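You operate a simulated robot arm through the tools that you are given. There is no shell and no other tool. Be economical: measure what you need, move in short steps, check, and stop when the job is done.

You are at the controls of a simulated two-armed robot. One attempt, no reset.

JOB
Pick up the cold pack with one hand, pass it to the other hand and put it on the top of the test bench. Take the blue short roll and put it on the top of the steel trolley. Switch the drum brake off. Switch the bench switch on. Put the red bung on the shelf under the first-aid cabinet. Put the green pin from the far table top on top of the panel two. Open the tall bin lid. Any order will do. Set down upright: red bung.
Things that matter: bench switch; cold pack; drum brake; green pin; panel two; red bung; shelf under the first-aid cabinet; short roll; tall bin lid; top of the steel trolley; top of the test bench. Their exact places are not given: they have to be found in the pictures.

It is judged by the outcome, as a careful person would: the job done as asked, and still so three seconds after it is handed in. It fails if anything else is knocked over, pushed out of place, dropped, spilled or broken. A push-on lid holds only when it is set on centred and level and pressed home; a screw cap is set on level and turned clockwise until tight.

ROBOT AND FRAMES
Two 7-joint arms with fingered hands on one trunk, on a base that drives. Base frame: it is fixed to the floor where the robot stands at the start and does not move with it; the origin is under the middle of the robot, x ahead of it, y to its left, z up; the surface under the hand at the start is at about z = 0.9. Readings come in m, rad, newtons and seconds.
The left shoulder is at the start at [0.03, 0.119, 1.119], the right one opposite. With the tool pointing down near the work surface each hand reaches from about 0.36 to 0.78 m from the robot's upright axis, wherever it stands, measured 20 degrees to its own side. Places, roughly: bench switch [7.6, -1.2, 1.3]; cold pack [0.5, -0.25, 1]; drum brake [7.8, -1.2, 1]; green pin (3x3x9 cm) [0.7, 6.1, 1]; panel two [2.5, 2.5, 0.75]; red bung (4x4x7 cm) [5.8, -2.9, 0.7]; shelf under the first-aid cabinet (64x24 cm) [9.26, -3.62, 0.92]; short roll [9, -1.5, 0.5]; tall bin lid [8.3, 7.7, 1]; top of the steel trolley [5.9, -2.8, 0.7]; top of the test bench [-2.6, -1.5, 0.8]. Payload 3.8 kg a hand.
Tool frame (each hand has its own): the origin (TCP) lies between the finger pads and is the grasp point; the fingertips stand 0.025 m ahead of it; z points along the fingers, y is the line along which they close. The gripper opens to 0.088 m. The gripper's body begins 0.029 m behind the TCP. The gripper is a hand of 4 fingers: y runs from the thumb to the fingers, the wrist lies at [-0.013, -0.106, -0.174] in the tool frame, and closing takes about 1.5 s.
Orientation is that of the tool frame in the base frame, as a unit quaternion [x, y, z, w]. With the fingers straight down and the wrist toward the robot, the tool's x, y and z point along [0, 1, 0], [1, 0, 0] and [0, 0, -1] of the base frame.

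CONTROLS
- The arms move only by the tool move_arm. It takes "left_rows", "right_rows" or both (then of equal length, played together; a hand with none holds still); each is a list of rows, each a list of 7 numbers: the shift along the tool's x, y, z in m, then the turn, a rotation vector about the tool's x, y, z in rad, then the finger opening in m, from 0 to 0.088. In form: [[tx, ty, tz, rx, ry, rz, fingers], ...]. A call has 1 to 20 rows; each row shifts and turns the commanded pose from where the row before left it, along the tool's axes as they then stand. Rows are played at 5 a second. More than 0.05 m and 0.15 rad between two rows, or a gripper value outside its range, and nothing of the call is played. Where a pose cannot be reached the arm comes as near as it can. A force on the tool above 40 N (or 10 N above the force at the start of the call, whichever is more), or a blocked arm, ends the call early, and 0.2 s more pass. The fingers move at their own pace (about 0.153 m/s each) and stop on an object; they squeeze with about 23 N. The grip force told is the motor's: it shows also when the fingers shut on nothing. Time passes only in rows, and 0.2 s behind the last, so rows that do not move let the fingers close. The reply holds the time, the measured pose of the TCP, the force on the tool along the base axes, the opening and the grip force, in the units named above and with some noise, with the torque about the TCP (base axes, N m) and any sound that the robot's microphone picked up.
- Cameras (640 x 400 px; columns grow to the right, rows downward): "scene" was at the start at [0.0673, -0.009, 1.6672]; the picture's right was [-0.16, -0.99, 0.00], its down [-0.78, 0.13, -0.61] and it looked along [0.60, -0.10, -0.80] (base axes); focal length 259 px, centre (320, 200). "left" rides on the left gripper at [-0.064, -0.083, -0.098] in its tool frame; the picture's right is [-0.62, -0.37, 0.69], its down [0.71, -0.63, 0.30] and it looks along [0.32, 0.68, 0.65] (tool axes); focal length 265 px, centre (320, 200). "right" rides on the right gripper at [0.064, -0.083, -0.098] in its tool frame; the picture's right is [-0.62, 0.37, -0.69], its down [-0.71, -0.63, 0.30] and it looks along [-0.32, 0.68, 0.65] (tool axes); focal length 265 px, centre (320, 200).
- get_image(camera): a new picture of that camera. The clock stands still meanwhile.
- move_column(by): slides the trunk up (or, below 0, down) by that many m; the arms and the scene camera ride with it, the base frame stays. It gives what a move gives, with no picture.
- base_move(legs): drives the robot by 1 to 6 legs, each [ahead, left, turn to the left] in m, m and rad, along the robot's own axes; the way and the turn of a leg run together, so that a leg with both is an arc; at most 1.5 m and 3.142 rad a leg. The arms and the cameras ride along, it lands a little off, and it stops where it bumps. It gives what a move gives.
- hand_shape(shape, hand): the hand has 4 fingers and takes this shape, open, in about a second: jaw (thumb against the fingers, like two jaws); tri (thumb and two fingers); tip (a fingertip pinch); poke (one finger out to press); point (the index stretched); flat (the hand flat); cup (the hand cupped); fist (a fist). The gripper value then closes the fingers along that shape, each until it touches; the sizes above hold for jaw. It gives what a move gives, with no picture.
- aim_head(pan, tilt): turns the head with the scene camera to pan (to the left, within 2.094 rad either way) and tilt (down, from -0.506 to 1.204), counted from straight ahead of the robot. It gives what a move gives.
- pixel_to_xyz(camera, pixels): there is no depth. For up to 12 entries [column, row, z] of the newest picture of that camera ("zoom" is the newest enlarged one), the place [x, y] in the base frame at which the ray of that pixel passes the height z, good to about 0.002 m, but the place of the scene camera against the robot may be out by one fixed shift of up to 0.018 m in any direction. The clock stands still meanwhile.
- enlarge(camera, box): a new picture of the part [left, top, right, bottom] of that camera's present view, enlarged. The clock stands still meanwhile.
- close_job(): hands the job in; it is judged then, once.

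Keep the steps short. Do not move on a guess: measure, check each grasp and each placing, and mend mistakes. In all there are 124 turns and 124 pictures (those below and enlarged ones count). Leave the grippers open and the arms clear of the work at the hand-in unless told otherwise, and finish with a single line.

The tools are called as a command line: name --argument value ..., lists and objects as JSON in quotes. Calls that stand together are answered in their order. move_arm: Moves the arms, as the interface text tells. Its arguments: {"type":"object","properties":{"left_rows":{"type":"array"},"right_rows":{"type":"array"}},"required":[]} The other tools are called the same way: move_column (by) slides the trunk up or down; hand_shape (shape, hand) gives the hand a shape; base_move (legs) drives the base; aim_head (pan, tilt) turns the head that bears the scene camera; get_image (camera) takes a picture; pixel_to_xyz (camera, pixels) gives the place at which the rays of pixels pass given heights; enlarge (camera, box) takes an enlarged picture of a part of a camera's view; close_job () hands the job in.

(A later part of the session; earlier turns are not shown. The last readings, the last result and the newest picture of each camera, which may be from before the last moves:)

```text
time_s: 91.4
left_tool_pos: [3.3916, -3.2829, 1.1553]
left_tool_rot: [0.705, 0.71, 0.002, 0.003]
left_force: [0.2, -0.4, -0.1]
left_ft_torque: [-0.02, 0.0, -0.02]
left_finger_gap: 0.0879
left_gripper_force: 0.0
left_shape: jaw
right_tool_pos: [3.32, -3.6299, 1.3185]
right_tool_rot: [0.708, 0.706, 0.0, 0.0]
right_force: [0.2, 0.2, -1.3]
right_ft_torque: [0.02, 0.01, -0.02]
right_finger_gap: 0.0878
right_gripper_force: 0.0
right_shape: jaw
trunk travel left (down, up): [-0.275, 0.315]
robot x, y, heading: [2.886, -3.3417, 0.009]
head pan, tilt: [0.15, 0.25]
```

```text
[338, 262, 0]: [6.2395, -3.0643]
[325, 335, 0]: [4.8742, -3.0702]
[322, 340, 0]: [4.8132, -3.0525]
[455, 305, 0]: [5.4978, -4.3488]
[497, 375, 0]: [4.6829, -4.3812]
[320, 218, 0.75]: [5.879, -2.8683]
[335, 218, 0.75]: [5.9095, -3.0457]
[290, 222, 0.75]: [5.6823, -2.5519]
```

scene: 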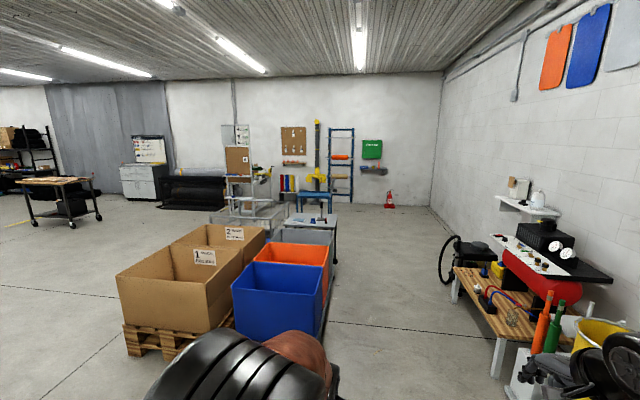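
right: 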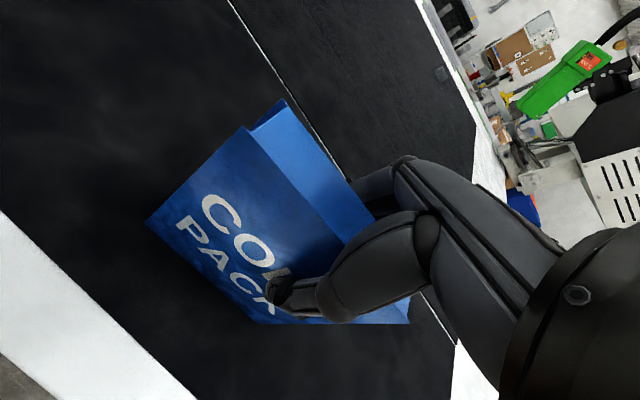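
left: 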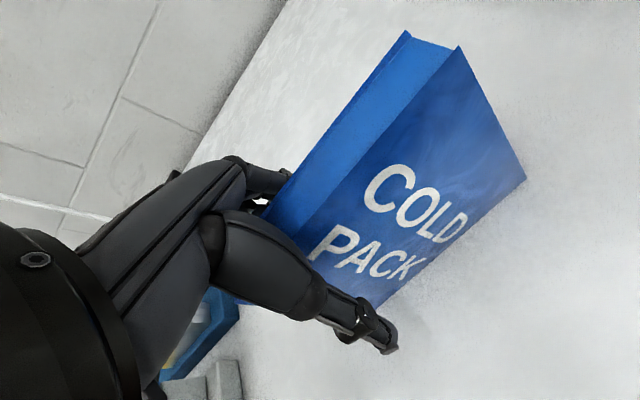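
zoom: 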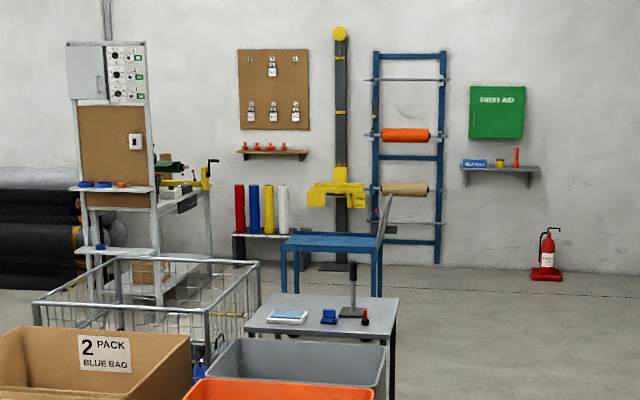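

Red bung is on the trolley, roughly (5.8,-2.95). Drive alongside the trolley and face it.

base_move --legs '[[0, -0.32, 0], [1.5, 0, 0], [1.4, 0, 0], [0, 0, 1.565]]'

aim_head --pan 0.0 --tilt 0.75

get_image --camera "scene"

```text
time_s: 110.9
left_tool_pos: [5.7417, -3.1629, 1.1556]
left_tool_rot: [0.012, 1.0, 0.005, 0.001]
left_force: [-0.6, -0.1, 0.7]
left_ft_torque: [0.0, 0.0, 0.01]
left_finger_gap: 0.088
left_gripper_force: 0.1
left_shape: jaw
right_tool_pos: [6.0874, -3.2444, 1.3191]
right_tool_rot: [0.017, 1.0, 0.0, 0.0]
right_force: [0.4, 0.8, -0.2]
right_ft_torque: [0.0, 0.04, 0.04]
right_finger_gap: 0.0877
right_gripper_force: 0.0
right_shape: jaw
trunk travel left (down, up): [-0.275, 0.315]
robot x, y, heading: [5.7861, -3.6732, 1.547]
head pan, tilt: [0.15, 0.25]
```

```text
time_s: 111.8
left_tool_pos: [5.741, -3.1621, 1.1557]
left_tool_rot: [0.012, 1.0, 0.004, 0.001]
left_force: [-0.3, 0.0, 0.0]
left_ft_torque: [-0.01, 0.01, 0.0]
left_finger_gap: 0.0883
left_gripper_force: 0.1
left_shape: jaw
right_tool_pos: [6.0858, -3.2442, 1.3174]
right_tool_rot: [0.018, 1.0, 0.0, 0.0]
right_force: [-0.1, -0.3, 0.9]
right_ft_torque: [-0.01, -0.02, -0.03]
right_finger_gap: 0.0878
right_gripper_force: 0.0
right_shape: jaw
trunk travel left (down, up): [-0.275, 0.315]
robot x, y, heading: [5.787, -3.6744, 1.551]
head pan, tilt: [0.0, 0.75]
```

```text
93 pictures are left
```

scene: 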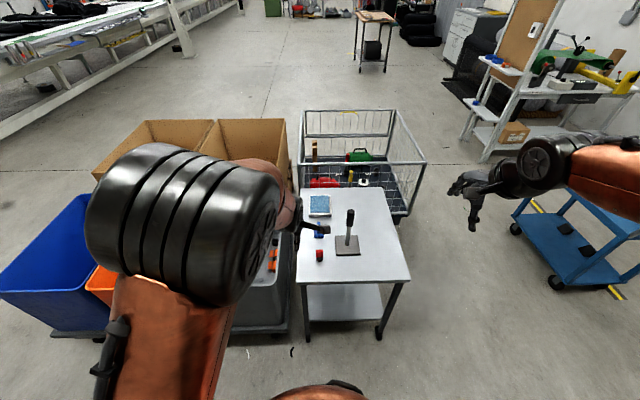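

The red bung is at (319,255). Zoom and measure.

enlarge --camera "scene" --box '[280, 180, 420, 300]'

pixel_to_xyz --camera "scene" --pixels '[[319, 262, 0.7], [319, 250, 0.77], [300, 283, 0.7], [410, 279, 0.7], [307, 348, 0], [381, 338, 0], [300, 283, 0.66], [410, 279, 0.66]]'

```text
3.33 times, centred on (350, 240) of scene
```

zoom: 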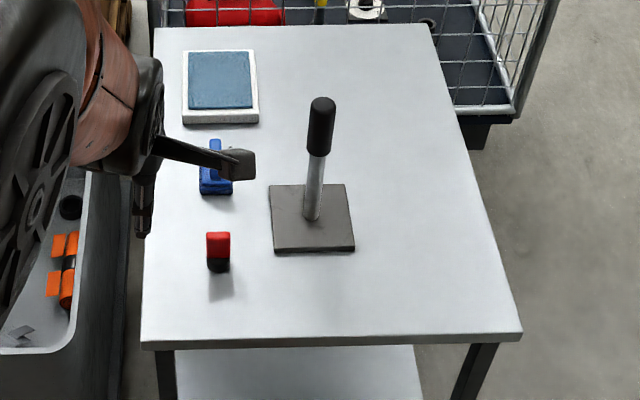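

```text
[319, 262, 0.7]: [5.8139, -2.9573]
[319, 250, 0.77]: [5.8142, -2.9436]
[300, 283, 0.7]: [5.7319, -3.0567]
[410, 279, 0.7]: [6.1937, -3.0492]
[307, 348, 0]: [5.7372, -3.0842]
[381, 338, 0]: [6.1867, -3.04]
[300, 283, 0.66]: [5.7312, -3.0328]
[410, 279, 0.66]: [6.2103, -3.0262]
```

Bung at about (5.814,-2.95), top z≈0.77. Move ahead 0.15, lower the trunk 0.15, and set the left hand over the bung.

base_move --legs '[[0.15, 0, 0]]'

move_column --by -0.15

move_arm --left_rows '[[-0.035, 0.02, 0, 0, 0, 0, 0.088], [-0.034, 0.02, 0, 0, 0, 0, 0.088], [0, 0.02, 0.03, 0, 0, 0, 0.088], [0, 0, 0.03, 0, 0, 0, 0.088], [0, 0, 0, 0, 0, 0, 0.088]]'

get_image --camera "left"

get_image --camera "scene"

```text
time_s: 113.2
left_tool_pos: [5.7467, -3.0122, 1.1561]
left_tool_rot: [0.013, 1.0, 0.004, 0.001]
left_force: [-0.5, 0.3, -0.1]
left_ft_torque: [-0.02, 0.01, 0.01]
left_finger_gap: 0.0879
left_gripper_force: 0.1
left_shape: jaw
right_tool_pos: [6.0908, -3.0942, 1.3171]
right_tool_rot: [0.018, 1.0, -0.002, 0.0]
right_force: [0.5, -0.5, -0.6]
right_ft_torque: [0.01, -0.01, 0.01]
right_finger_gap: 0.0878
right_gripper_force: 0.1
right_shape: jaw
trunk travel left (down, up): [-0.275, 0.315]
robot x, y, heading: [5.7874, -3.5265, 1.546]
head pan, tilt: [0.0, 0.75]
```

```text
time_s: 115.0
left_tool_pos: [5.7463, -3.0131, 1.0066]
left_tool_rot: [0.013, 1.0, 0.006, 0.001]
left_force: [-0.3, 0.1, -0.5]
left_ft_torque: [0.02, 0.02, -0.02]
left_finger_gap: 0.088
left_gripper_force: 0.0
left_shape: jaw
right_tool_pos: [6.0911, -3.0947, 1.1696]
right_tool_rot: [0.019, 1.0, 0.0, 0.001]
right_force: [-0.8, -0.4, -0.1]
right_ft_torque: [0.0, -0.01, -0.01]
right_finger_gap: 0.0876
right_gripper_force: 0.0
right_shape: jaw
trunk travel left (down, up): [-0.125, 0.465]
robot x, y, heading: [5.7912, -3.5234, 1.544]
head pan, tilt: [0.0, 0.75]
```

```text
time_s: 116.2
left_tool_pos: [5.8189, -2.9526, 0.9475]
left_tool_rot: [0.013, 1.0, 0.005, 0.002]
left_force: [0.1, 0.0, 0.6]
left_ft_torque: [0.0, 0.01, 0.0]
left_finger_gap: 0.0879
left_gripper_force: 0.0
left_shape: jaw
right_tool_pos: [6.0899, -3.0948, 1.1688]
right_tool_rot: [0.019, 1.0, 0.0, 0.0]
right_force: [0.6, -0.1, 0.7]
right_ft_torque: [-0.01, 0.0, 0.0]
right_finger_gap: 0.0878
right_gripper_force: 0.0
right_shape: jaw
trunk travel left (down, up): [-0.125, 0.465]
robot x, y, heading: [5.7946, -3.5283, 1.541]
head pan, tilt: [0.0, 0.75]
```

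```text
91 pictures are left
```

left: 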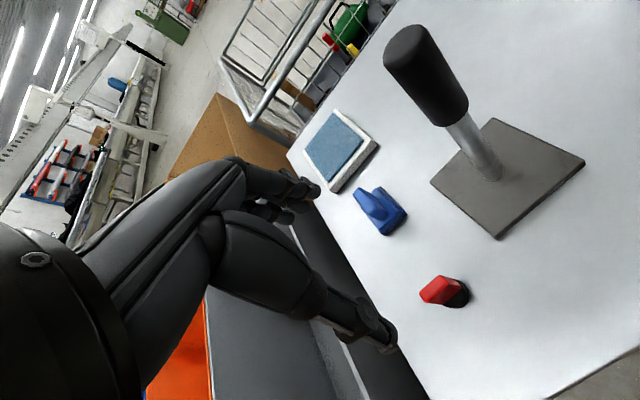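

```text
90 pictures are left
```

scene: 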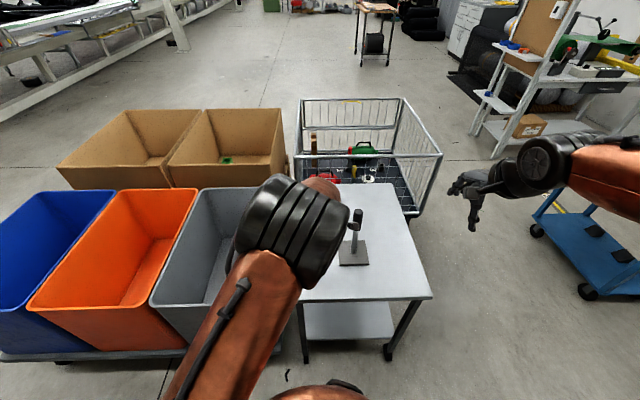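

Measure the bung through the left camera.

enlarge --camera "left" --box '[390, 250, 500, 330]'

pixel_to_xyz --camera "left" --pixels '[[440, 290, 0.77], [459, 293, 0.7], [459, 293, 0.72], [440, 290, 0.75], [545, 385, 0.7], [290, 155, 0.7]]'

```text
5.00 times, centred on (445, 290) of left
```

zoom: 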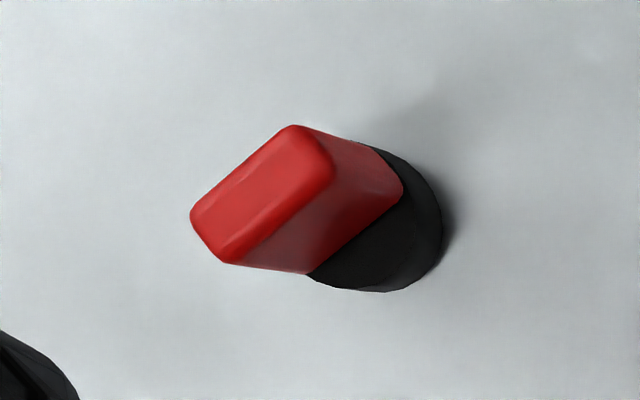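

```text
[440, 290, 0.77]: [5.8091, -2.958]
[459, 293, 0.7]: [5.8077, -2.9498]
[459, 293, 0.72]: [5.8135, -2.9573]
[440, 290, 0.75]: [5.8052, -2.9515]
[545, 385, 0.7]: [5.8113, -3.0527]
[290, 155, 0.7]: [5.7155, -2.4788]
```

pixel_to_xyz --camera "zoom" --pixels '[[192, 215, 0.77], [228, 262, 0.77], [332, 172, 0.77], [292, 126, 0.77], [375, 225, 0.7], [262, 195, 0.77], [262, 195, 0.76], [375, 225, 0.71]]'

```text
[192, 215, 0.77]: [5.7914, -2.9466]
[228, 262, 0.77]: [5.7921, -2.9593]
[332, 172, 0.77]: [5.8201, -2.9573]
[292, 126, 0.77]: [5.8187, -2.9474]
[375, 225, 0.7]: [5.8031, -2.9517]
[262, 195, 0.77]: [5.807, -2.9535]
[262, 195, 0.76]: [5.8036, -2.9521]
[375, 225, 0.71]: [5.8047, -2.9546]
```

The red grip piece is thin along y, so the closing direction is right. Centre (5.806,-2.953). Descend to z 0.75 and close.

move_arm --left_rows '[[0.013, 0, 0.03, 0, 0, 0, 0.088], [0, 0, 0.04, 0, 0, 0, 0.088], [0, 0, 0.04, 0, 0, 0, 0.088], [0, 0, 0.04, 0, 0, 0, 0.088], [0, 0, 0.03, 0, 0, 0, 0.088], [0, 0, 0.016, 0, 0, 0, 0.088], [0, 0, 0, 0, 0, 0, 0.088]]'

get_image --camera "left"

```text
time_s: 117.8
left_tool_pos: [5.8048, -2.9519, 0.75]
left_tool_rot: [0.013, 1.0, 0.004, 0.001]
left_force: [-0.3, -0.3, -0.2]
left_ft_torque: [-0.01, -0.02, 0.01]
left_finger_gap: 0.0879
left_gripper_force: 0.1
left_shape: jaw
right_tool_pos: [6.092, -3.0951, 1.1688]
right_tool_rot: [0.018, 1.0, 0.0, 0.0]
right_force: [0.6, -0.4, 0.3]
right_ft_torque: [-0.02, 0.01, 0.0]
right_finger_gap: 0.0876
right_gripper_force: 0.1
right_shape: jaw
trunk travel left (down, up): [-0.125, 0.465]
robot x, y, heading: [5.7931, -3.5224, 1.542]
head pan, tilt: [0.0, 0.75]
```

```text
88 pictures are left
```

left: 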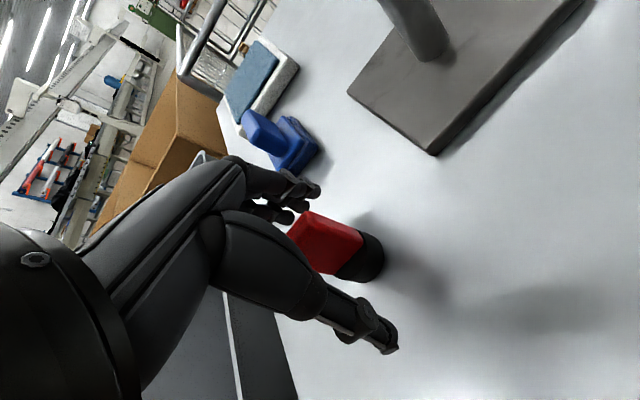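

Bung lies between the fingers. Close and lift a little.

move_arm --left_rows '[[0, 0, 0, 0, 0, 0, 0.0], [0, 0, 0, 0, 0, 0, 0.0], [0, 0, 0, 0, 0, 0, 0.0], [0, 0, 0, 0, 0, 0, 0.0], [0, 0, 0, 0, 0, 0, 0.0], [0, 0, 0, 0, 0, 0, 0.0], [0, 0, 0, 0, 0, 0, 0.0], [0, 0, 0, 0, 0, 0, 0.0], [0, 0, -0.02, 0, 0, 0, 0.0], [0, 0, -0.04, 0, 0, 0, 0.0], [0, 0, -0.04, 0, 0, 0, 0.0], [0, 0, -0.04, 0, 0, 0, 0.0], [0, 0, -0.04, 0, 0, 0, 0.0], [0, 0, -0.04, 0, 0, 0, 0.0]]'

get_image --camera "left"

```text
time_s: 120.8
left_tool_pos: [5.8028, -2.9541, 0.9707]
left_tool_rot: [0.013, 1.0, 0.004, 0.001]
left_force: [0.7, 0.1, -0.3]
left_ft_torque: [0.02, -0.02, -0.03]
left_finger_gap: 0.0083
left_gripper_force: 23.1
left_shape: jaw
right_tool_pos: [6.0907, -3.096, 1.1684]
right_tool_rot: [0.019, 1.0, 0.0, 0.0]
right_force: [0.0, -1.1, 0.0]
right_ft_torque: [0.04, -0.03, -0.01]
right_finger_gap: 0.0877
right_gripper_force: 0.1
right_shape: jaw
trunk travel left (down, up): [-0.125, 0.465]
robot x, y, heading: [5.7921, -3.521, 1.544]
head pan, tilt: [0.0, 0.75]
```

```text
87 pictures are left
```

left: 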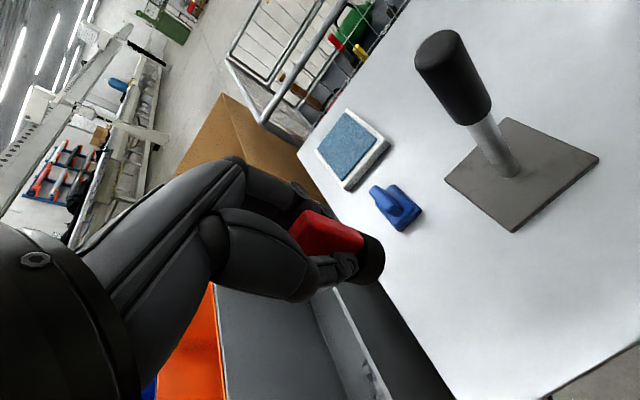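

Bung held (bottom about 5 cm below TCP). Check clearance to the blue cart before driving to the first-aid shelf.

pixel_to_xyz --camera "scene" --pixels '[[588, 297, 0], [537, 236, 0], [480, 158, 0]]'

move_column --by 0.15

base_move --legs '[[-0.12, 0, 0], [0, 0, -1.545], [1.3, 0, 0]]'

aim_head --pan 0.3 --tilt 0.3

get_image --camera "scene"

```text
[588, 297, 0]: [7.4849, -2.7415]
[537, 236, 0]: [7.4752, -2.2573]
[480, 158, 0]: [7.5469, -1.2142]
```

```text
time_s: 122.5
left_tool_pos: [5.8031, -2.9538, 1.1197]
left_tool_rot: [0.013, 1.0, 0.004, 0.002]
left_force: [0.2, -0.2, 0.1]
left_ft_torque: [0.03, -0.03, 0.03]
left_finger_gap: 0.008
left_gripper_force: 23.1
left_shape: jaw
right_tool_pos: [6.0914, -3.0955, 1.3185]
right_tool_rot: [0.018, 1.0, 0.0, 0.001]
right_force: [0.7, 0.6, -0.5]
right_ft_torque: [-0.01, -0.03, -0.04]
right_finger_gap: 0.0879
right_gripper_force: 0.0
right_shape: jaw
trunk travel left (down, up): [-0.275, 0.315]
robot x, y, heading: [5.7951, -3.5251, 1.545]
head pan, tilt: [0.0, 0.75]
```

```text
time_s: 133.5
left_tool_pos: [7.6323, -3.651, 1.1197]
left_tool_rot: [0.711, 0.703, 0.002, 0.003]
left_force: [0.1, -0.4, -0.5]
left_ft_torque: [0.01, -0.02, 0.02]
left_finger_gap: 0.0082
left_gripper_force: 23.1
left_shape: jaw
right_tool_pos: [7.4959, -3.9423, 1.3186]
right_tool_rot: [0.715, 0.699, 0.0, 0.0]
right_force: [0.1, 0.5, -0.1]
right_ft_torque: [-0.01, 0.04, -0.05]
right_finger_gap: 0.0877
right_gripper_force: 0.1
right_shape: jaw
trunk travel left (down, up): [-0.275, 0.315]
robot x, y, heading: [7.0613, -3.6511, -0.012]
head pan, tilt: [0.0, 0.75]
```

```text
time_s: 134.4
left_tool_pos: [7.6327, -3.651, 1.119]
left_tool_rot: [0.711, 0.703, 0.002, 0.004]
left_force: [0.1, 0.2, -0.6]
left_ft_torque: [0.0, -0.01, -0.04]
left_finger_gap: 0.0079
left_gripper_force: 22.2
left_shape: jaw
right_tool_pos: [7.4948, -3.9414, 1.3186]
right_tool_rot: [0.714, 0.7, 0.0, 0.0]
right_force: [-0.2, 0.0, -1.2]
right_ft_torque: [-0.01, -0.01, 0.02]
right_finger_gap: 0.0876
right_gripper_force: 0.1
right_shape: jaw
trunk travel left (down, up): [-0.275, 0.315]
robot x, y, heading: [7.0641, -3.6461, -0.011]
head pan, tilt: [0.3, 0.3]
```

```text
86 pictures are left
```

scene: 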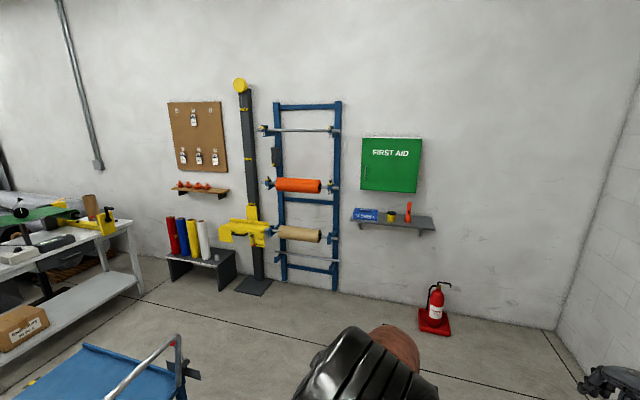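

Shelf at (393,220): its right part is free. Zoom and measure.

enlarge --camera "scene" --box '[335, 120, 455, 245]'

pixel_to_xyz --camera "scene" --pixels '[[435, 231, 0.92], [434, 218, 0.92], [352, 224, 0.92], [408, 222, 0.92], [391, 221, 0.92], [418, 336, 0], [451, 336, 0], [360, 188, 1.15], [417, 193, 1.15], [288, 398, 0.5]]'

```text
3.20 times, centred on (395, 182) of scene
```

zoom: 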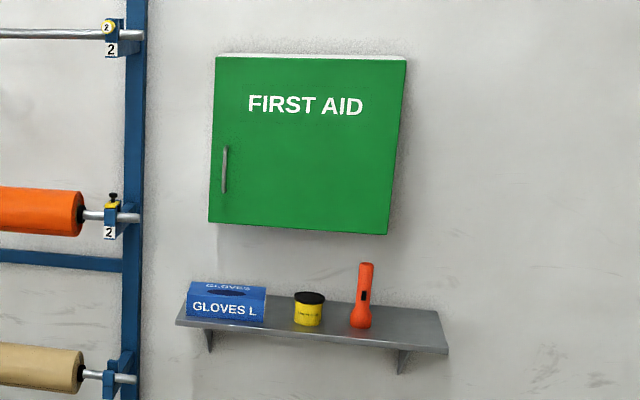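

```text
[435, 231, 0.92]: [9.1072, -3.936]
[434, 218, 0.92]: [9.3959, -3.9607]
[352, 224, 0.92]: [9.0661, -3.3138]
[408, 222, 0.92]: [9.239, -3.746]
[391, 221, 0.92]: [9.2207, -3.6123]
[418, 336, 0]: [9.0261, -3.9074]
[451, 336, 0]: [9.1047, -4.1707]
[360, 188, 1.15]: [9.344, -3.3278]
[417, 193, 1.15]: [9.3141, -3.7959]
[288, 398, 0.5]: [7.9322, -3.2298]
```

Free spot at about (9.21,-3.87), right of the torch and of the cabinet. Drive closer.

base_move --legs '[[0, -0.2, 0], [1.2, 0, 0]]'

aim_head --pan 0.0 --tilt 0.5

get_image --camera "scene"

get_image --camera "left"

```text
time_s: 141.7
left_tool_pos: [8.8242, -3.8815, 1.1206]
left_tool_rot: [0.715, 0.699, 0.003, 0.004]
left_force: [0.8, -0.1, -0.3]
left_ft_torque: [0.02, 0.0, 0.01]
left_finger_gap: 0.0081
left_gripper_force: 22.9
left_shape: jaw
right_tool_pos: [8.6839, -4.1692, 1.3195]
right_tool_rot: [0.718, 0.696, -0.001, 0.0]
right_force: [0.9, 0.1, 0.0]
right_ft_torque: [0.02, 0.04, 0.01]
right_finger_gap: 0.0875
right_gripper_force: 0.0
right_shape: jaw
trunk travel left (down, up): [-0.275, 0.315]
robot x, y, heading: [8.2566, -3.8747, -0.019]
head pan, tilt: [0.3, 0.3]
```

```text
time_s: 142.5
left_tool_pos: [8.8246, -3.8814, 1.1191]
left_tool_rot: [0.715, 0.699, 0.003, 0.005]
left_force: [-0.3, -0.3, 0.4]
left_ft_torque: [0.0, 0.0, 0.01]
left_finger_gap: 0.008
left_gripper_force: 22.7
left_shape: jaw
right_tool_pos: [8.6841, -4.1695, 1.3187]
right_tool_rot: [0.718, 0.696, 0.0, 0.001]
right_force: [-0.2, 0.2, 0.2]
right_ft_torque: [0.02, 0.01, -0.02]
right_finger_gap: 0.0877
right_gripper_force: 0.0
right_shape: jaw
trunk travel left (down, up): [-0.275, 0.315]
robot x, y, heading: [8.2546, -3.8729, -0.02]
head pan, tilt: [0.0, 0.499]
```

```text
84 pictures are left
```

scene: 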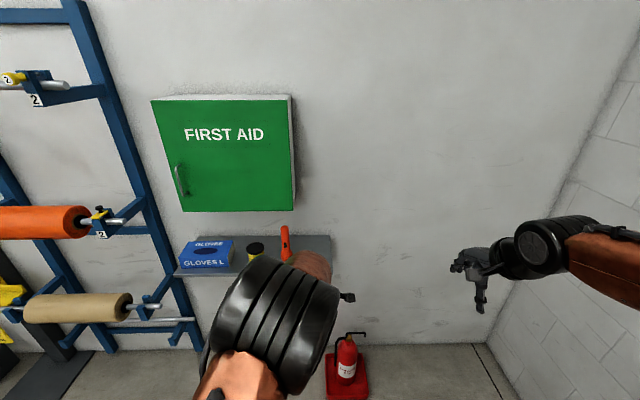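

```text
83 pictures are left
```

left: 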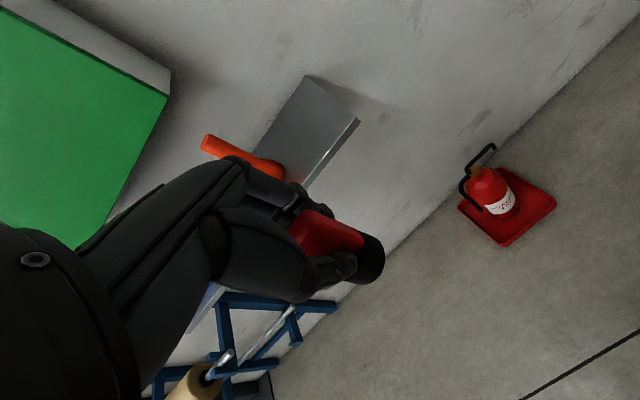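

Measure the shelf corners with the left camera.

pixel_to_xyz --camera "left" --pixels '[[308, 78, 0.92], [356, 117, 0.92], [306, 182, 0.92], [260, 150, 0.92], [262, 170, 0.92], [480, 243, 0], [554, 205, 0], [497, 245, 0], [355, 120, 0.9]]'

pixel_to_xyz --camera "scene" --pixels '[[330, 236, 0.92], [200, 275, 0.92], [176, 275, 0.92], [330, 398, 0], [294, 209, 1.15], [183, 212, 1.15], [286, 258, 0.92]]'

```text
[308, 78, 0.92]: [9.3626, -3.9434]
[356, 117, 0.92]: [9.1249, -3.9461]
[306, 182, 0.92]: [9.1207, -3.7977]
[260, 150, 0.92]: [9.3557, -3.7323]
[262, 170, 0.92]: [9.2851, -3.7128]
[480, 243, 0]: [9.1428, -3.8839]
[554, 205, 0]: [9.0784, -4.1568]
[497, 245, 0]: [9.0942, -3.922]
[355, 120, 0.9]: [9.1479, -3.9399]
```

```text
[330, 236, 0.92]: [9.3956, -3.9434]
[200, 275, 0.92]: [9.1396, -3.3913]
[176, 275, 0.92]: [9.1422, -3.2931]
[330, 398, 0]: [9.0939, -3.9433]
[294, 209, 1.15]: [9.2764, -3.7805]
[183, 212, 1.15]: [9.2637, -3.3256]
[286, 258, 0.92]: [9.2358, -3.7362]
```

Shelf top confirmed ~0.92, front x≈9.13, right end y≈-3.94. Drive ahead 0.3, reach to (9.20,-3.865), and come down to 1 cm above.

base_move --legs '[[0.3, 0.0, 0]]'

move_arm --left_rows '[[0.01, 0.03, 0, 0, 0, 0, 0.0], [0.01, 0.03, 0, 0, 0, 0, 0.0], [0, 0.01, 0, 0, 0, 0, 0.0], [0, 0, 0.04, 0, 0, 0, 0.0], [0, 0, 0.03, 0, 0, 0, 0.0], [0, 0, 0, 0, 0, 0, 0.0]]'

get_image --camera "left"

get_image --camera "scene"

```text
time_s: 144.5
left_tool_pos: [9.1234, -3.8842, 1.1195]
left_tool_rot: [0.714, 0.7, 0.002, 0.003]
left_force: [0.1, 0.7, -0.7]
left_ft_torque: [-0.01, 0.02, -0.01]
left_finger_gap: 0.0078
left_gripper_force: 23.5
left_shape: jaw
right_tool_pos: [8.9853, -4.1747, 1.318]
right_tool_rot: [0.717, 0.697, -0.001, 0.0]
right_force: [0.1, 0.5, 0.9]
right_ft_torque: [0.03, -0.02, 0.0]
right_finger_gap: 0.0877
right_gripper_force: 0.1
right_shape: jaw
trunk travel left (down, up): [-0.275, 0.315]
robot x, y, heading: [8.554, -3.8781, -0.021]
head pan, tilt: [0.0, 0.499]
```

```text
time_s: 145.9
left_tool_pos: [9.1941, -3.865, 1.0501]
left_tool_rot: [0.714, 0.701, 0.002, 0.005]
left_force: [-0.1, 0.0, -0.3]
left_ft_torque: [0.0, -0.01, -0.03]
left_finger_gap: 0.0082
left_gripper_force: 23.3
left_shape: jaw
right_tool_pos: [8.9824, -4.1745, 1.3186]
right_tool_rot: [0.717, 0.697, 0.0, 0.001]
right_force: [0.2, 0.0, -0.6]
right_ft_torque: [0.0, 0.0, -0.03]
right_finger_gap: 0.0876
right_gripper_force: 0.0
right_shape: jaw
trunk travel left (down, up): [-0.275, 0.315]
robot x, y, heading: [8.551, -3.8743, -0.015]
head pan, tilt: [0.0, 0.499]
```

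```text
82 pictures are left
```

left: 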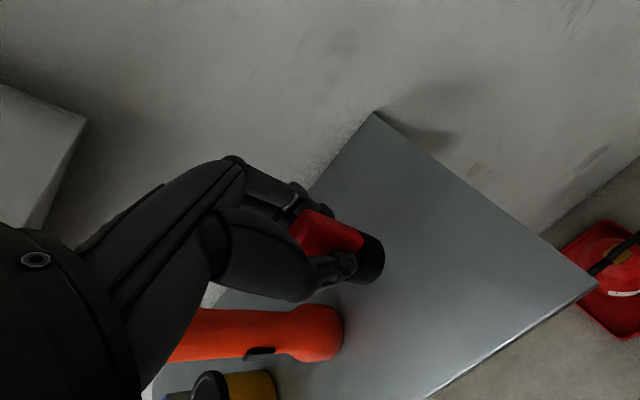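

```text
81 pictures are left
```

scene: 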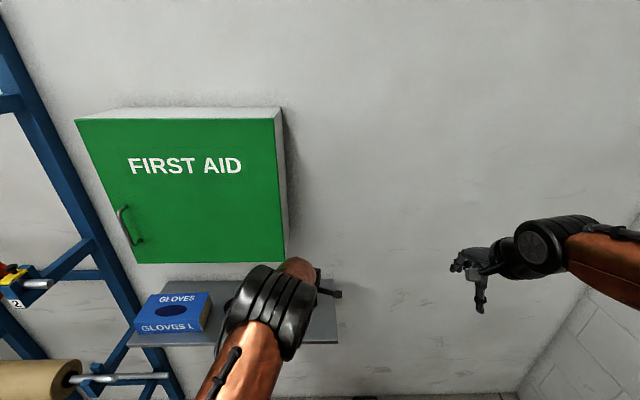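

Clear. Descend: quickly to 0.985, then 3 mm steps till contact.

move_arm --left_rows '[[-0.01, 0, 0.03, 0, 0, 0, 0.0], [0, 0, 0.03, 0, 0, 0, 0.0], [0, 0, 0.005, 0, 0, 0, 0.0], [0, 0, 0.003, 0, 0, 0, 0.0], [0, 0, 0.003, 0, 0, 0, 0.0], [0, 0, 0.003, 0, 0, 0, 0.0], [0, 0, 0.003, 0, 0, 0, 0.0]]'

get_image --camera "left"

```text
time_s: 147.5
left_tool_pos: [9.1945, -3.8782, 0.9733]
left_tool_rot: [0.713, 0.701, 0.001, 0.004]
left_force: [-0.2, 0.5, -1.3]
left_ft_torque: [0.0, -0.03, -0.01]
left_finger_gap: 0.0079
left_gripper_force: 23.0
left_shape: jaw
right_tool_pos: [8.984, -4.1734, 1.3185]
right_tool_rot: [0.717, 0.697, 0.001, 0.0]
right_force: [-0.7, -0.3, -0.3]
right_ft_torque: [0.02, 0.0, 0.02]
right_finger_gap: 0.0878
right_gripper_force: 0.1
right_shape: jaw
trunk travel left (down, up): [-0.275, 0.315]
robot x, y, heading: [8.5516, -3.8795, -0.022]
head pan, tilt: [0.0, 0.499]
```

```text
80 pictures are left
```

left: 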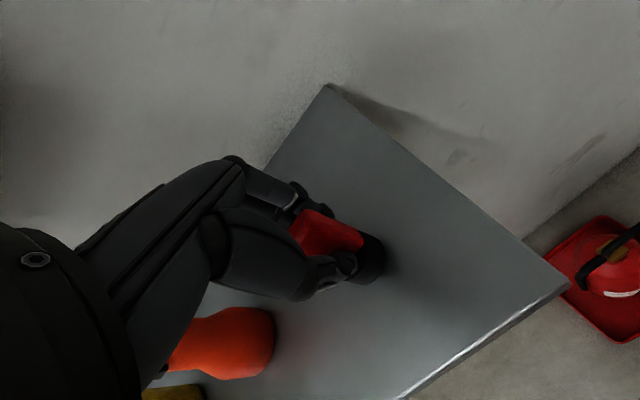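

move_arm --left_rows '[[0, 0, 0.003, 0, 0, 0, 0.0], [0, 0, 0.003, 0, 0, 0, 0.0], [0, 0, 0.003, 0, 0, 0, 0.0], [0, 0, 0.003, 0, 0, 0, 0.0], [0, 0, 0.002, 0, 0, 0, 0.0], [0, 0, 0.002, 0, 0, 0, 0.0]]'

```text
time_s: 148.8
left_tool_pos: [9.1974, -3.8769, 0.969]
left_tool_rot: [0.714, 0.7, 0.006, 0.012]
left_force: [-12.3, 2.6, 20.4]
left_ft_torque: [0.02, 0.36, 0.0]
left_finger_gap: 0.0098
left_gripper_force: 22.7
left_shape: jaw
right_tool_pos: [8.9819, -4.1735, 1.3199]
right_tool_rot: [0.716, 0.698, 0.0, 0.0]
right_force: [0.3, 0.3, -1.2]
right_ft_torque: [-0.01, 0.02, -0.01]
right_finger_gap: 0.0879
right_gripper_force: 0.1
right_shape: jaw
trunk travel left (down, up): [-0.275, 0.315]
robot x, y, heading: [8.5511, -3.8776, -0.022]
head pan, tilt: [0.0, 0.499]
stopped in row 6 (left hand): the force on the tool passed its limit at 42 N (the readings are from after the stop); the commanded pose is now the measured one
```

Contact on the shelf. Ease up 2 mm and open, then look.

move_arm --left_rows '[[0, 0, -0.002, 0, 0, 0, 0.0], [0, 0, 0, 0, 0, 0, 0.02], [0, 0, 0, 0, 0, 0, 0.03], [0, 0, 0, 0, 0, 0, 0.05], [0, 0, 0, 0, 0, 0, 0.07], [0, 0, 0, 0, 0, 0, 0.07]]'

get_image --camera "left"

```text
time_s: 150.2
left_tool_pos: [9.1985, -3.8771, 0.9672]
left_tool_rot: [0.714, 0.7, 0.005, 0.01]
left_force: [0.4, 0.2, 0.4]
left_ft_torque: [0.0, -0.01, 0.02]
left_finger_gap: 0.0696
left_gripper_force: 0.0
left_shape: jaw
right_tool_pos: [8.984, -4.1738, 1.3186]
right_tool_rot: [0.717, 0.698, 0.0, 0.0]
right_force: [-0.1, -0.5, -0.1]
right_ft_torque: [-0.05, -0.03, 0.01]
right_finger_gap: 0.0876
right_gripper_force: 0.1
right_shape: jaw
trunk travel left (down, up): [-0.275, 0.315]
robot x, y, heading: [8.5522, -3.8791, -0.023]
head pan, tilt: [0.0, 0.499]
```

```text
79 pictures are left
```

left: 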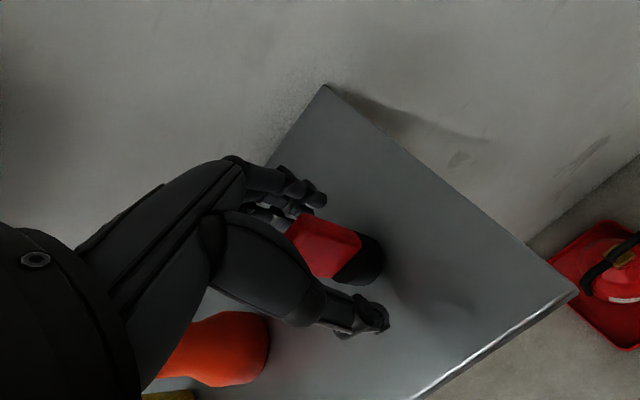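

Bung stands upright. Rise, retract, and back the base off; then view the shelf and the roll stand.

move_arm --left_rows '[[0, 0, -0.02, 0, 0, 0, 0.07], [0, 0, -0.03, 0, 0, 0, 0.07], [0, 0, -0.04, 0, 0, 0, 0.07], [0, 0, -0.04, 0, 0, 0, 0.08], [0, 0, -0.04, 0, 0, 0, 0.088], [0, -0.04, 0, 0, 0, 0, 0.088], [0, -0.04, 0, 0, 0, 0, 0.088]]'

base_move --legs '[[-0.7, 0, 0], [0, 0, 0.8]]'

aim_head --pan 0.1 --tilt 0.4

get_image --camera "scene"

```text
time_s: 151.8
left_tool_pos: [9.1121, -3.8753, 1.1359]
left_tool_rot: [0.713, 0.701, 0.005, 0.009]
left_force: [-0.2, 0.5, 0.0]
left_ft_torque: [0.0, -0.01, 0.03]
left_finger_gap: 0.0875
left_gripper_force: 0.1
left_shape: jaw
right_tool_pos: [8.9822, -4.1743, 1.3186]
right_tool_rot: [0.717, 0.697, -0.001, 0.001]
right_force: [-0.9, 0.6, -0.5]
right_ft_torque: [0.02, -0.01, 0.05]
right_finger_gap: 0.0877
right_gripper_force: 0.0
right_shape: jaw
trunk travel left (down, up): [-0.275, 0.315]
robot x, y, heading: [8.5567, -3.8794, -0.019]
head pan, tilt: [0.0, 0.499]
```

```text
time_s: 157.7
left_tool_pos: [8.249, -3.4645, 1.1352]
left_tool_rot: [0.388, 0.921, 0.008, 0.007]
left_force: [0.7, -0.3, 0.7]
left_ft_torque: [0.0, 0.02, 0.0]
left_finger_gap: 0.0878
left_gripper_force: 0.0
left_shape: jaw
right_tool_pos: [8.3699, -3.7667, 1.3193]
right_tool_rot: [0.393, 0.92, 0.0, -0.001]
right_force: [0.8, -0.5, -0.8]
right_ft_torque: [0.0, -0.02, 0.01]
right_finger_gap: 0.0874
right_gripper_force: 0.0
right_shape: jaw
trunk travel left (down, up): [-0.275, 0.315]
robot x, y, heading: [7.8571, -3.8661, 0.778]
head pan, tilt: [0.0, 0.499]
```

```text
time_s: 158.3
left_tool_pos: [8.2486, -3.4649, 1.1343]
left_tool_rot: [0.389, 0.921, 0.008, 0.007]
left_force: [0.6, 0.2, -0.1]
left_ft_torque: [-0.02, 0.04, -0.01]
left_finger_gap: 0.0878
left_gripper_force: 0.1
left_shape: jaw
right_tool_pos: [8.3709, -3.7677, 1.3181]
right_tool_rot: [0.392, 0.92, 0.001, -0.001]
right_force: [0.2, 0.7, 0.0]
right_ft_torque: [0.0, -0.04, -0.01]
right_finger_gap: 0.0879
right_gripper_force: 0.1
right_shape: jaw
trunk travel left (down, up): [-0.275, 0.315]
robot x, y, heading: [7.8566, -3.8656, 0.77]
head pan, tilt: [0.099, 0.4]
```

```text
78 pictures are left
```

scene: 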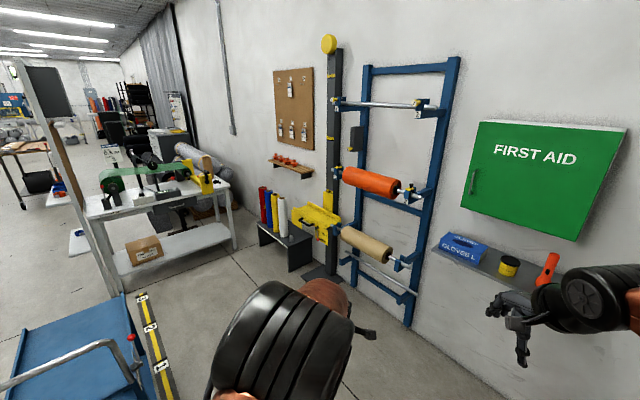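

I see the rolls on a low stand at (285,230), bench with drum device at (150,190). Measure floor points to plan the way.

pixel_to_xyz --camera "scene" --pixels '[[175, 395, 0], [145, 293, 0], [120, 296, 0.3], [290, 271, 0], [259, 242, 0], [237, 248, 0], [407, 327, 0], [320, 280, 0], [312, 265, 0], [275, 232, 0.5], [175, 395, 0.2], [120, 290, 0]]'

enlarge --camera "scene" --box '[230, 140, 350, 290]'

enlarge --camera "scene" --box '[0, 50, 240, 200]'

```text
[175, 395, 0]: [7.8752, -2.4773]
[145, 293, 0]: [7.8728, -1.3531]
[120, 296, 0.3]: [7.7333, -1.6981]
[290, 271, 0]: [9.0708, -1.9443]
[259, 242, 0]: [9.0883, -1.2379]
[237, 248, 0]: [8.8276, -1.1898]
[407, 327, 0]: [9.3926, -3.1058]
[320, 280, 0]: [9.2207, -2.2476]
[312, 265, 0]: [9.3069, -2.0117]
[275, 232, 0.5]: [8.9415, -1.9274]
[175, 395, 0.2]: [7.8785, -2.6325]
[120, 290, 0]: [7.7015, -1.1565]
```

```text
2.67 times, centred on (290, 215) of scene
```

zoom: 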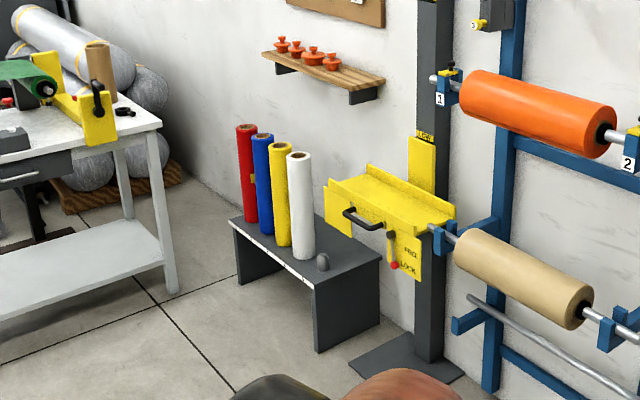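

```text
2.67 times, centred on (120, 125) of scene
```

zoom: 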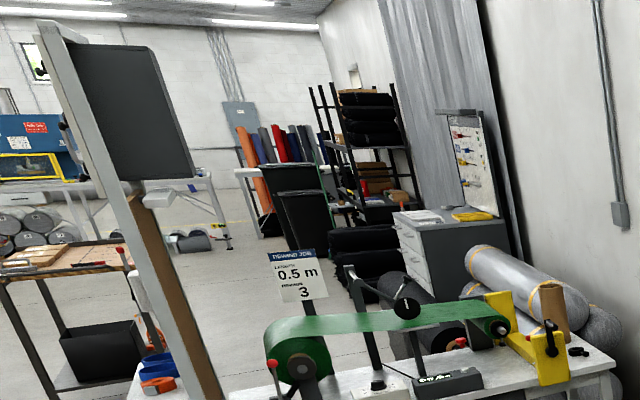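

Drive up between the cart and the wall rack to about (8.37,-1.95), then face the roll stand.

base_move --legs '[[0, 0, 0.12], [0.85, 0, 0], [0, 0, 0.68], [1.25, 0, 0], [0, 0, -1.57]]'

aim_head --pan 0.3 --tilt 0.75

get_image --camera "scene"

```text
time_s: 174.9
left_tool_pos: [8.9591, -1.9396, 1.1356]
left_tool_rot: [0.704, 0.71, 0.005, 0.01]
left_force: [-0.2, -0.6, -0.5]
left_ft_torque: [-0.03, 0.0, 0.01]
left_finger_gap: 0.0877
left_gripper_force: 0.2
left_shape: jaw
right_tool_pos: [8.8365, -2.243, 1.3187]
right_tool_rot: [0.707, 0.707, 0.001, -0.001]
right_force: [0.4, 0.4, 0.1]
right_ft_torque: [0.0, 0.0, 0.01]
right_finger_gap: 0.0877
right_gripper_force: 0.1
right_shape: jaw
trunk travel left (down, up): [-0.275, 0.315]
robot x, y, heading: [8.4001, -1.9581, 0.011]
head pan, tilt: [0.099, 0.4]
```

```text
time_s: 175.7
left_tool_pos: [8.9588, -1.9396, 1.1347]
left_tool_rot: [0.704, 0.71, 0.006, 0.01]
left_force: [-0.4, -0.2, -0.6]
left_ft_torque: [0.0, 0.04, 0.02]
left_finger_gap: 0.0881
left_gripper_force: 0.1
left_shape: jaw
right_tool_pos: [8.8363, -2.243, 1.3193]
right_tool_rot: [0.707, 0.707, 0.0, 0.0]
right_force: [0.6, 0.5, 0.7]
right_ft_torque: [-0.01, 0.01, 0.0]
right_finger_gap: 0.0876
right_gripper_force: 0.1
right_shape: jaw
trunk travel left (down, up): [-0.275, 0.315]
robot x, y, heading: [8.3973, -1.9568, 0.006]
head pan, tilt: [0.3, 0.75]
```

```text
75 pictures are left
```

scene: 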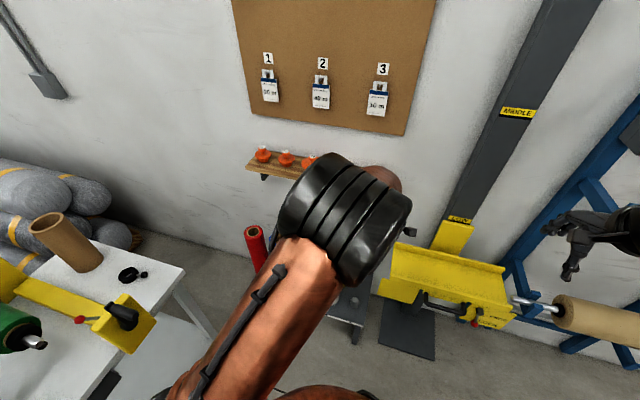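

The left arm hides the rolls. Look through the left hand camera.

get_image --camera "left"

```text
74 pictures are left
```

left: 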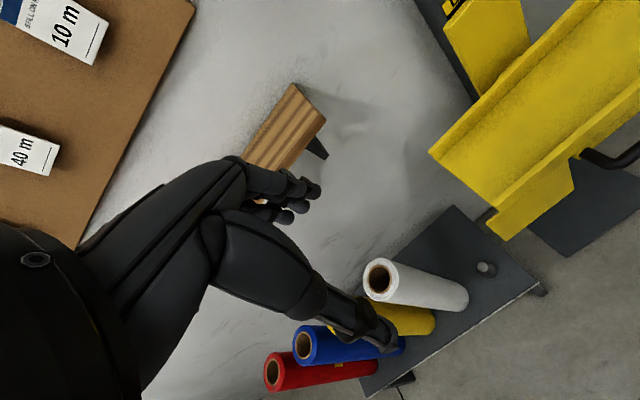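

pixel_to_xyz --camera "left" --pixels '[[377, 281, 0.75], [377, 281, 0.8], [302, 345, 0.75], [302, 345, 0.8], [272, 372, 0.75], [457, 299, 0.4], [457, 299, 0.45], [457, 299, 0.5], [398, 345, 0.4], [398, 345, 0.5], [302, 345, 0.7], [377, 281, 0.7]]'

enlarge --camera "left" --box '[250, 200, 570, 400]'

```text
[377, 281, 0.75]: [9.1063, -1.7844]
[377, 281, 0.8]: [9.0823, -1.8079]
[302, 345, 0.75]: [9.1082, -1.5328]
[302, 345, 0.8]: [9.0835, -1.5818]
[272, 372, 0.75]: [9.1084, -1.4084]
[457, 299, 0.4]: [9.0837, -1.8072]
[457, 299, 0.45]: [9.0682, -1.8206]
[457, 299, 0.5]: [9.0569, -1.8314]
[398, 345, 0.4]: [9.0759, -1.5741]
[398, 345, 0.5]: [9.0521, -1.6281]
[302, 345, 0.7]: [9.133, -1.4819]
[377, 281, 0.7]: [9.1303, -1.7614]
```

```text
2.00 times, centred on (410, 300) of left
```

zoom: 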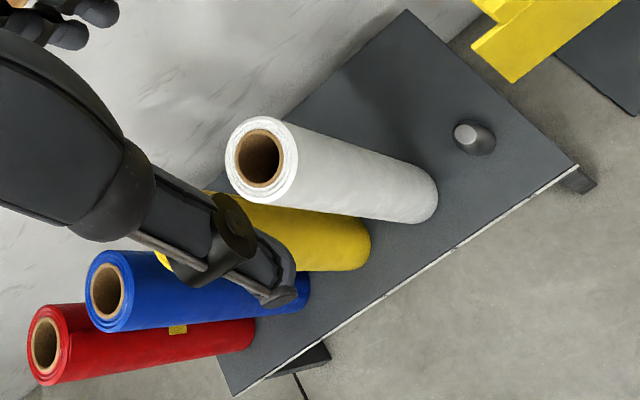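

Rolls: blue at about (9.08,-1.578), top z≈0.80. First the bench items: turn left to face the bench and look.

base_move --legs '[[0, 0, 1.85]]'

aim_head --pan 0.1 --tilt 0.4

get_image --camera "scene"

```text
time_s: 180.5
left_tool_pos: [8.246, -1.4185, 1.1345]
left_tool_rot: [-0.126, 0.992, 0.011, 0.002]
left_force: [0.0, -0.2, 0.5]
left_ft_torque: [0.01, 0.0, 0.0]
left_finger_gap: 0.0876
left_gripper_force: 0.0
left_shape: jaw
right_tool_pos: [8.5687, -1.4649, 1.3185]
right_tool_rot: [-0.121, 0.993, 0.0, 0.001]
right_force: [-0.2, 0.6, 0.0]
right_ft_torque: [-0.02, 0.0, 0.01]
right_finger_gap: 0.088
right_gripper_force: 0.0
right_shape: jaw
trunk travel left (down, up): [-0.275, 0.315]
robot x, y, heading: [8.3982, -1.9572, 1.823]
head pan, tilt: [0.3, 0.75]
```

```text
time_s: 181.3
left_tool_pos: [8.2463, -1.4177, 1.1359]
left_tool_rot: [-0.126, 0.992, 0.011, 0.001]
left_force: [-0.2, 0.6, -0.4]
left_ft_torque: [0.0, -0.03, 0.0]
left_finger_gap: 0.0877
left_gripper_force: 0.1
left_shape: jaw
right_tool_pos: [8.5704, -1.4643, 1.3188]
right_tool_rot: [-0.121, 0.993, 0.001, 0.0]
right_force: [-0.1, 0.1, 0.4]
right_ft_torque: [0.0, 0.0, 0.02]
right_finger_gap: 0.0877
right_gripper_force: 0.0
right_shape: jaw
trunk travel left (down, up): [-0.275, 0.315]
robot x, y, heading: [8.3985, -1.9593, 1.822]
head pan, tilt: [0.099, 0.4]
```

```text
72 pictures are left
```

scene: 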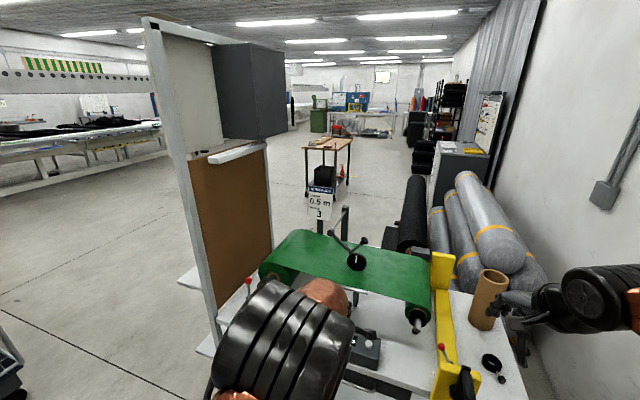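

The switch board stands on the bench's left end, facing -x. A red-ball lever at (248,285) by the drum; zoom.

enlarge --camera "scene" --box '[180, 220, 340, 330]'

get_image --camera "left"

enlarge --camera "scene" --box '[320, 220, 540, 400]'

```text
3.64 times, centred on (260, 275) of scene
```

zoom: 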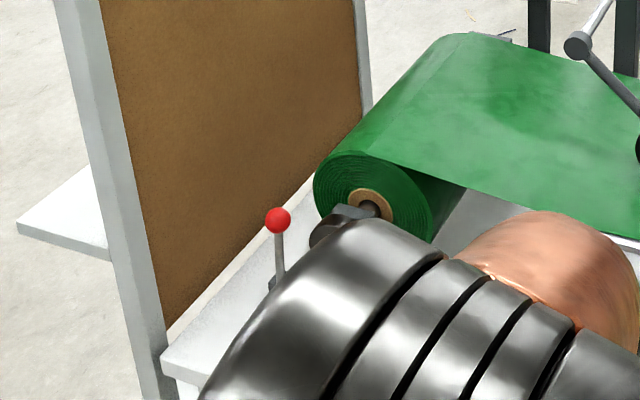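

```text
70 pictures are left
```

left: 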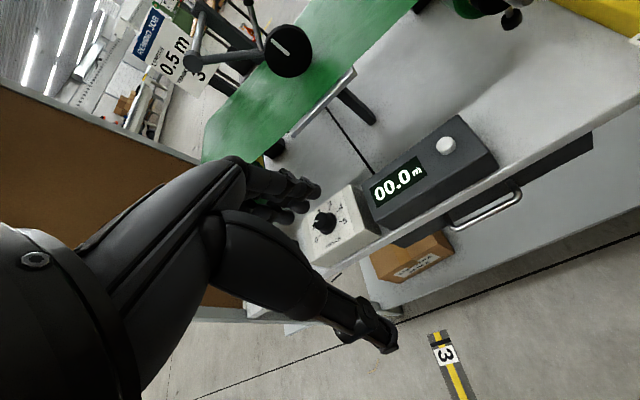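

```text
2.22 times, centred on (430, 310) of scene
```

zoom: 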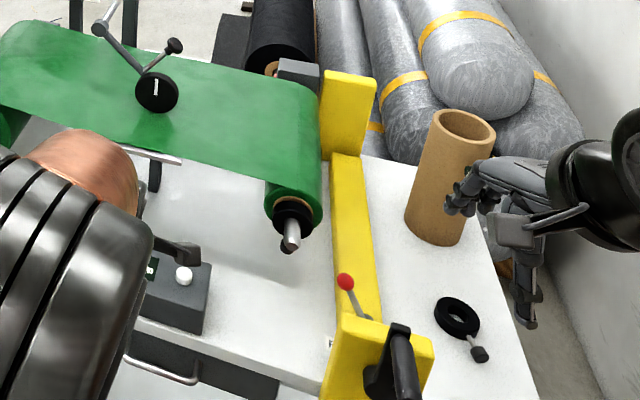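

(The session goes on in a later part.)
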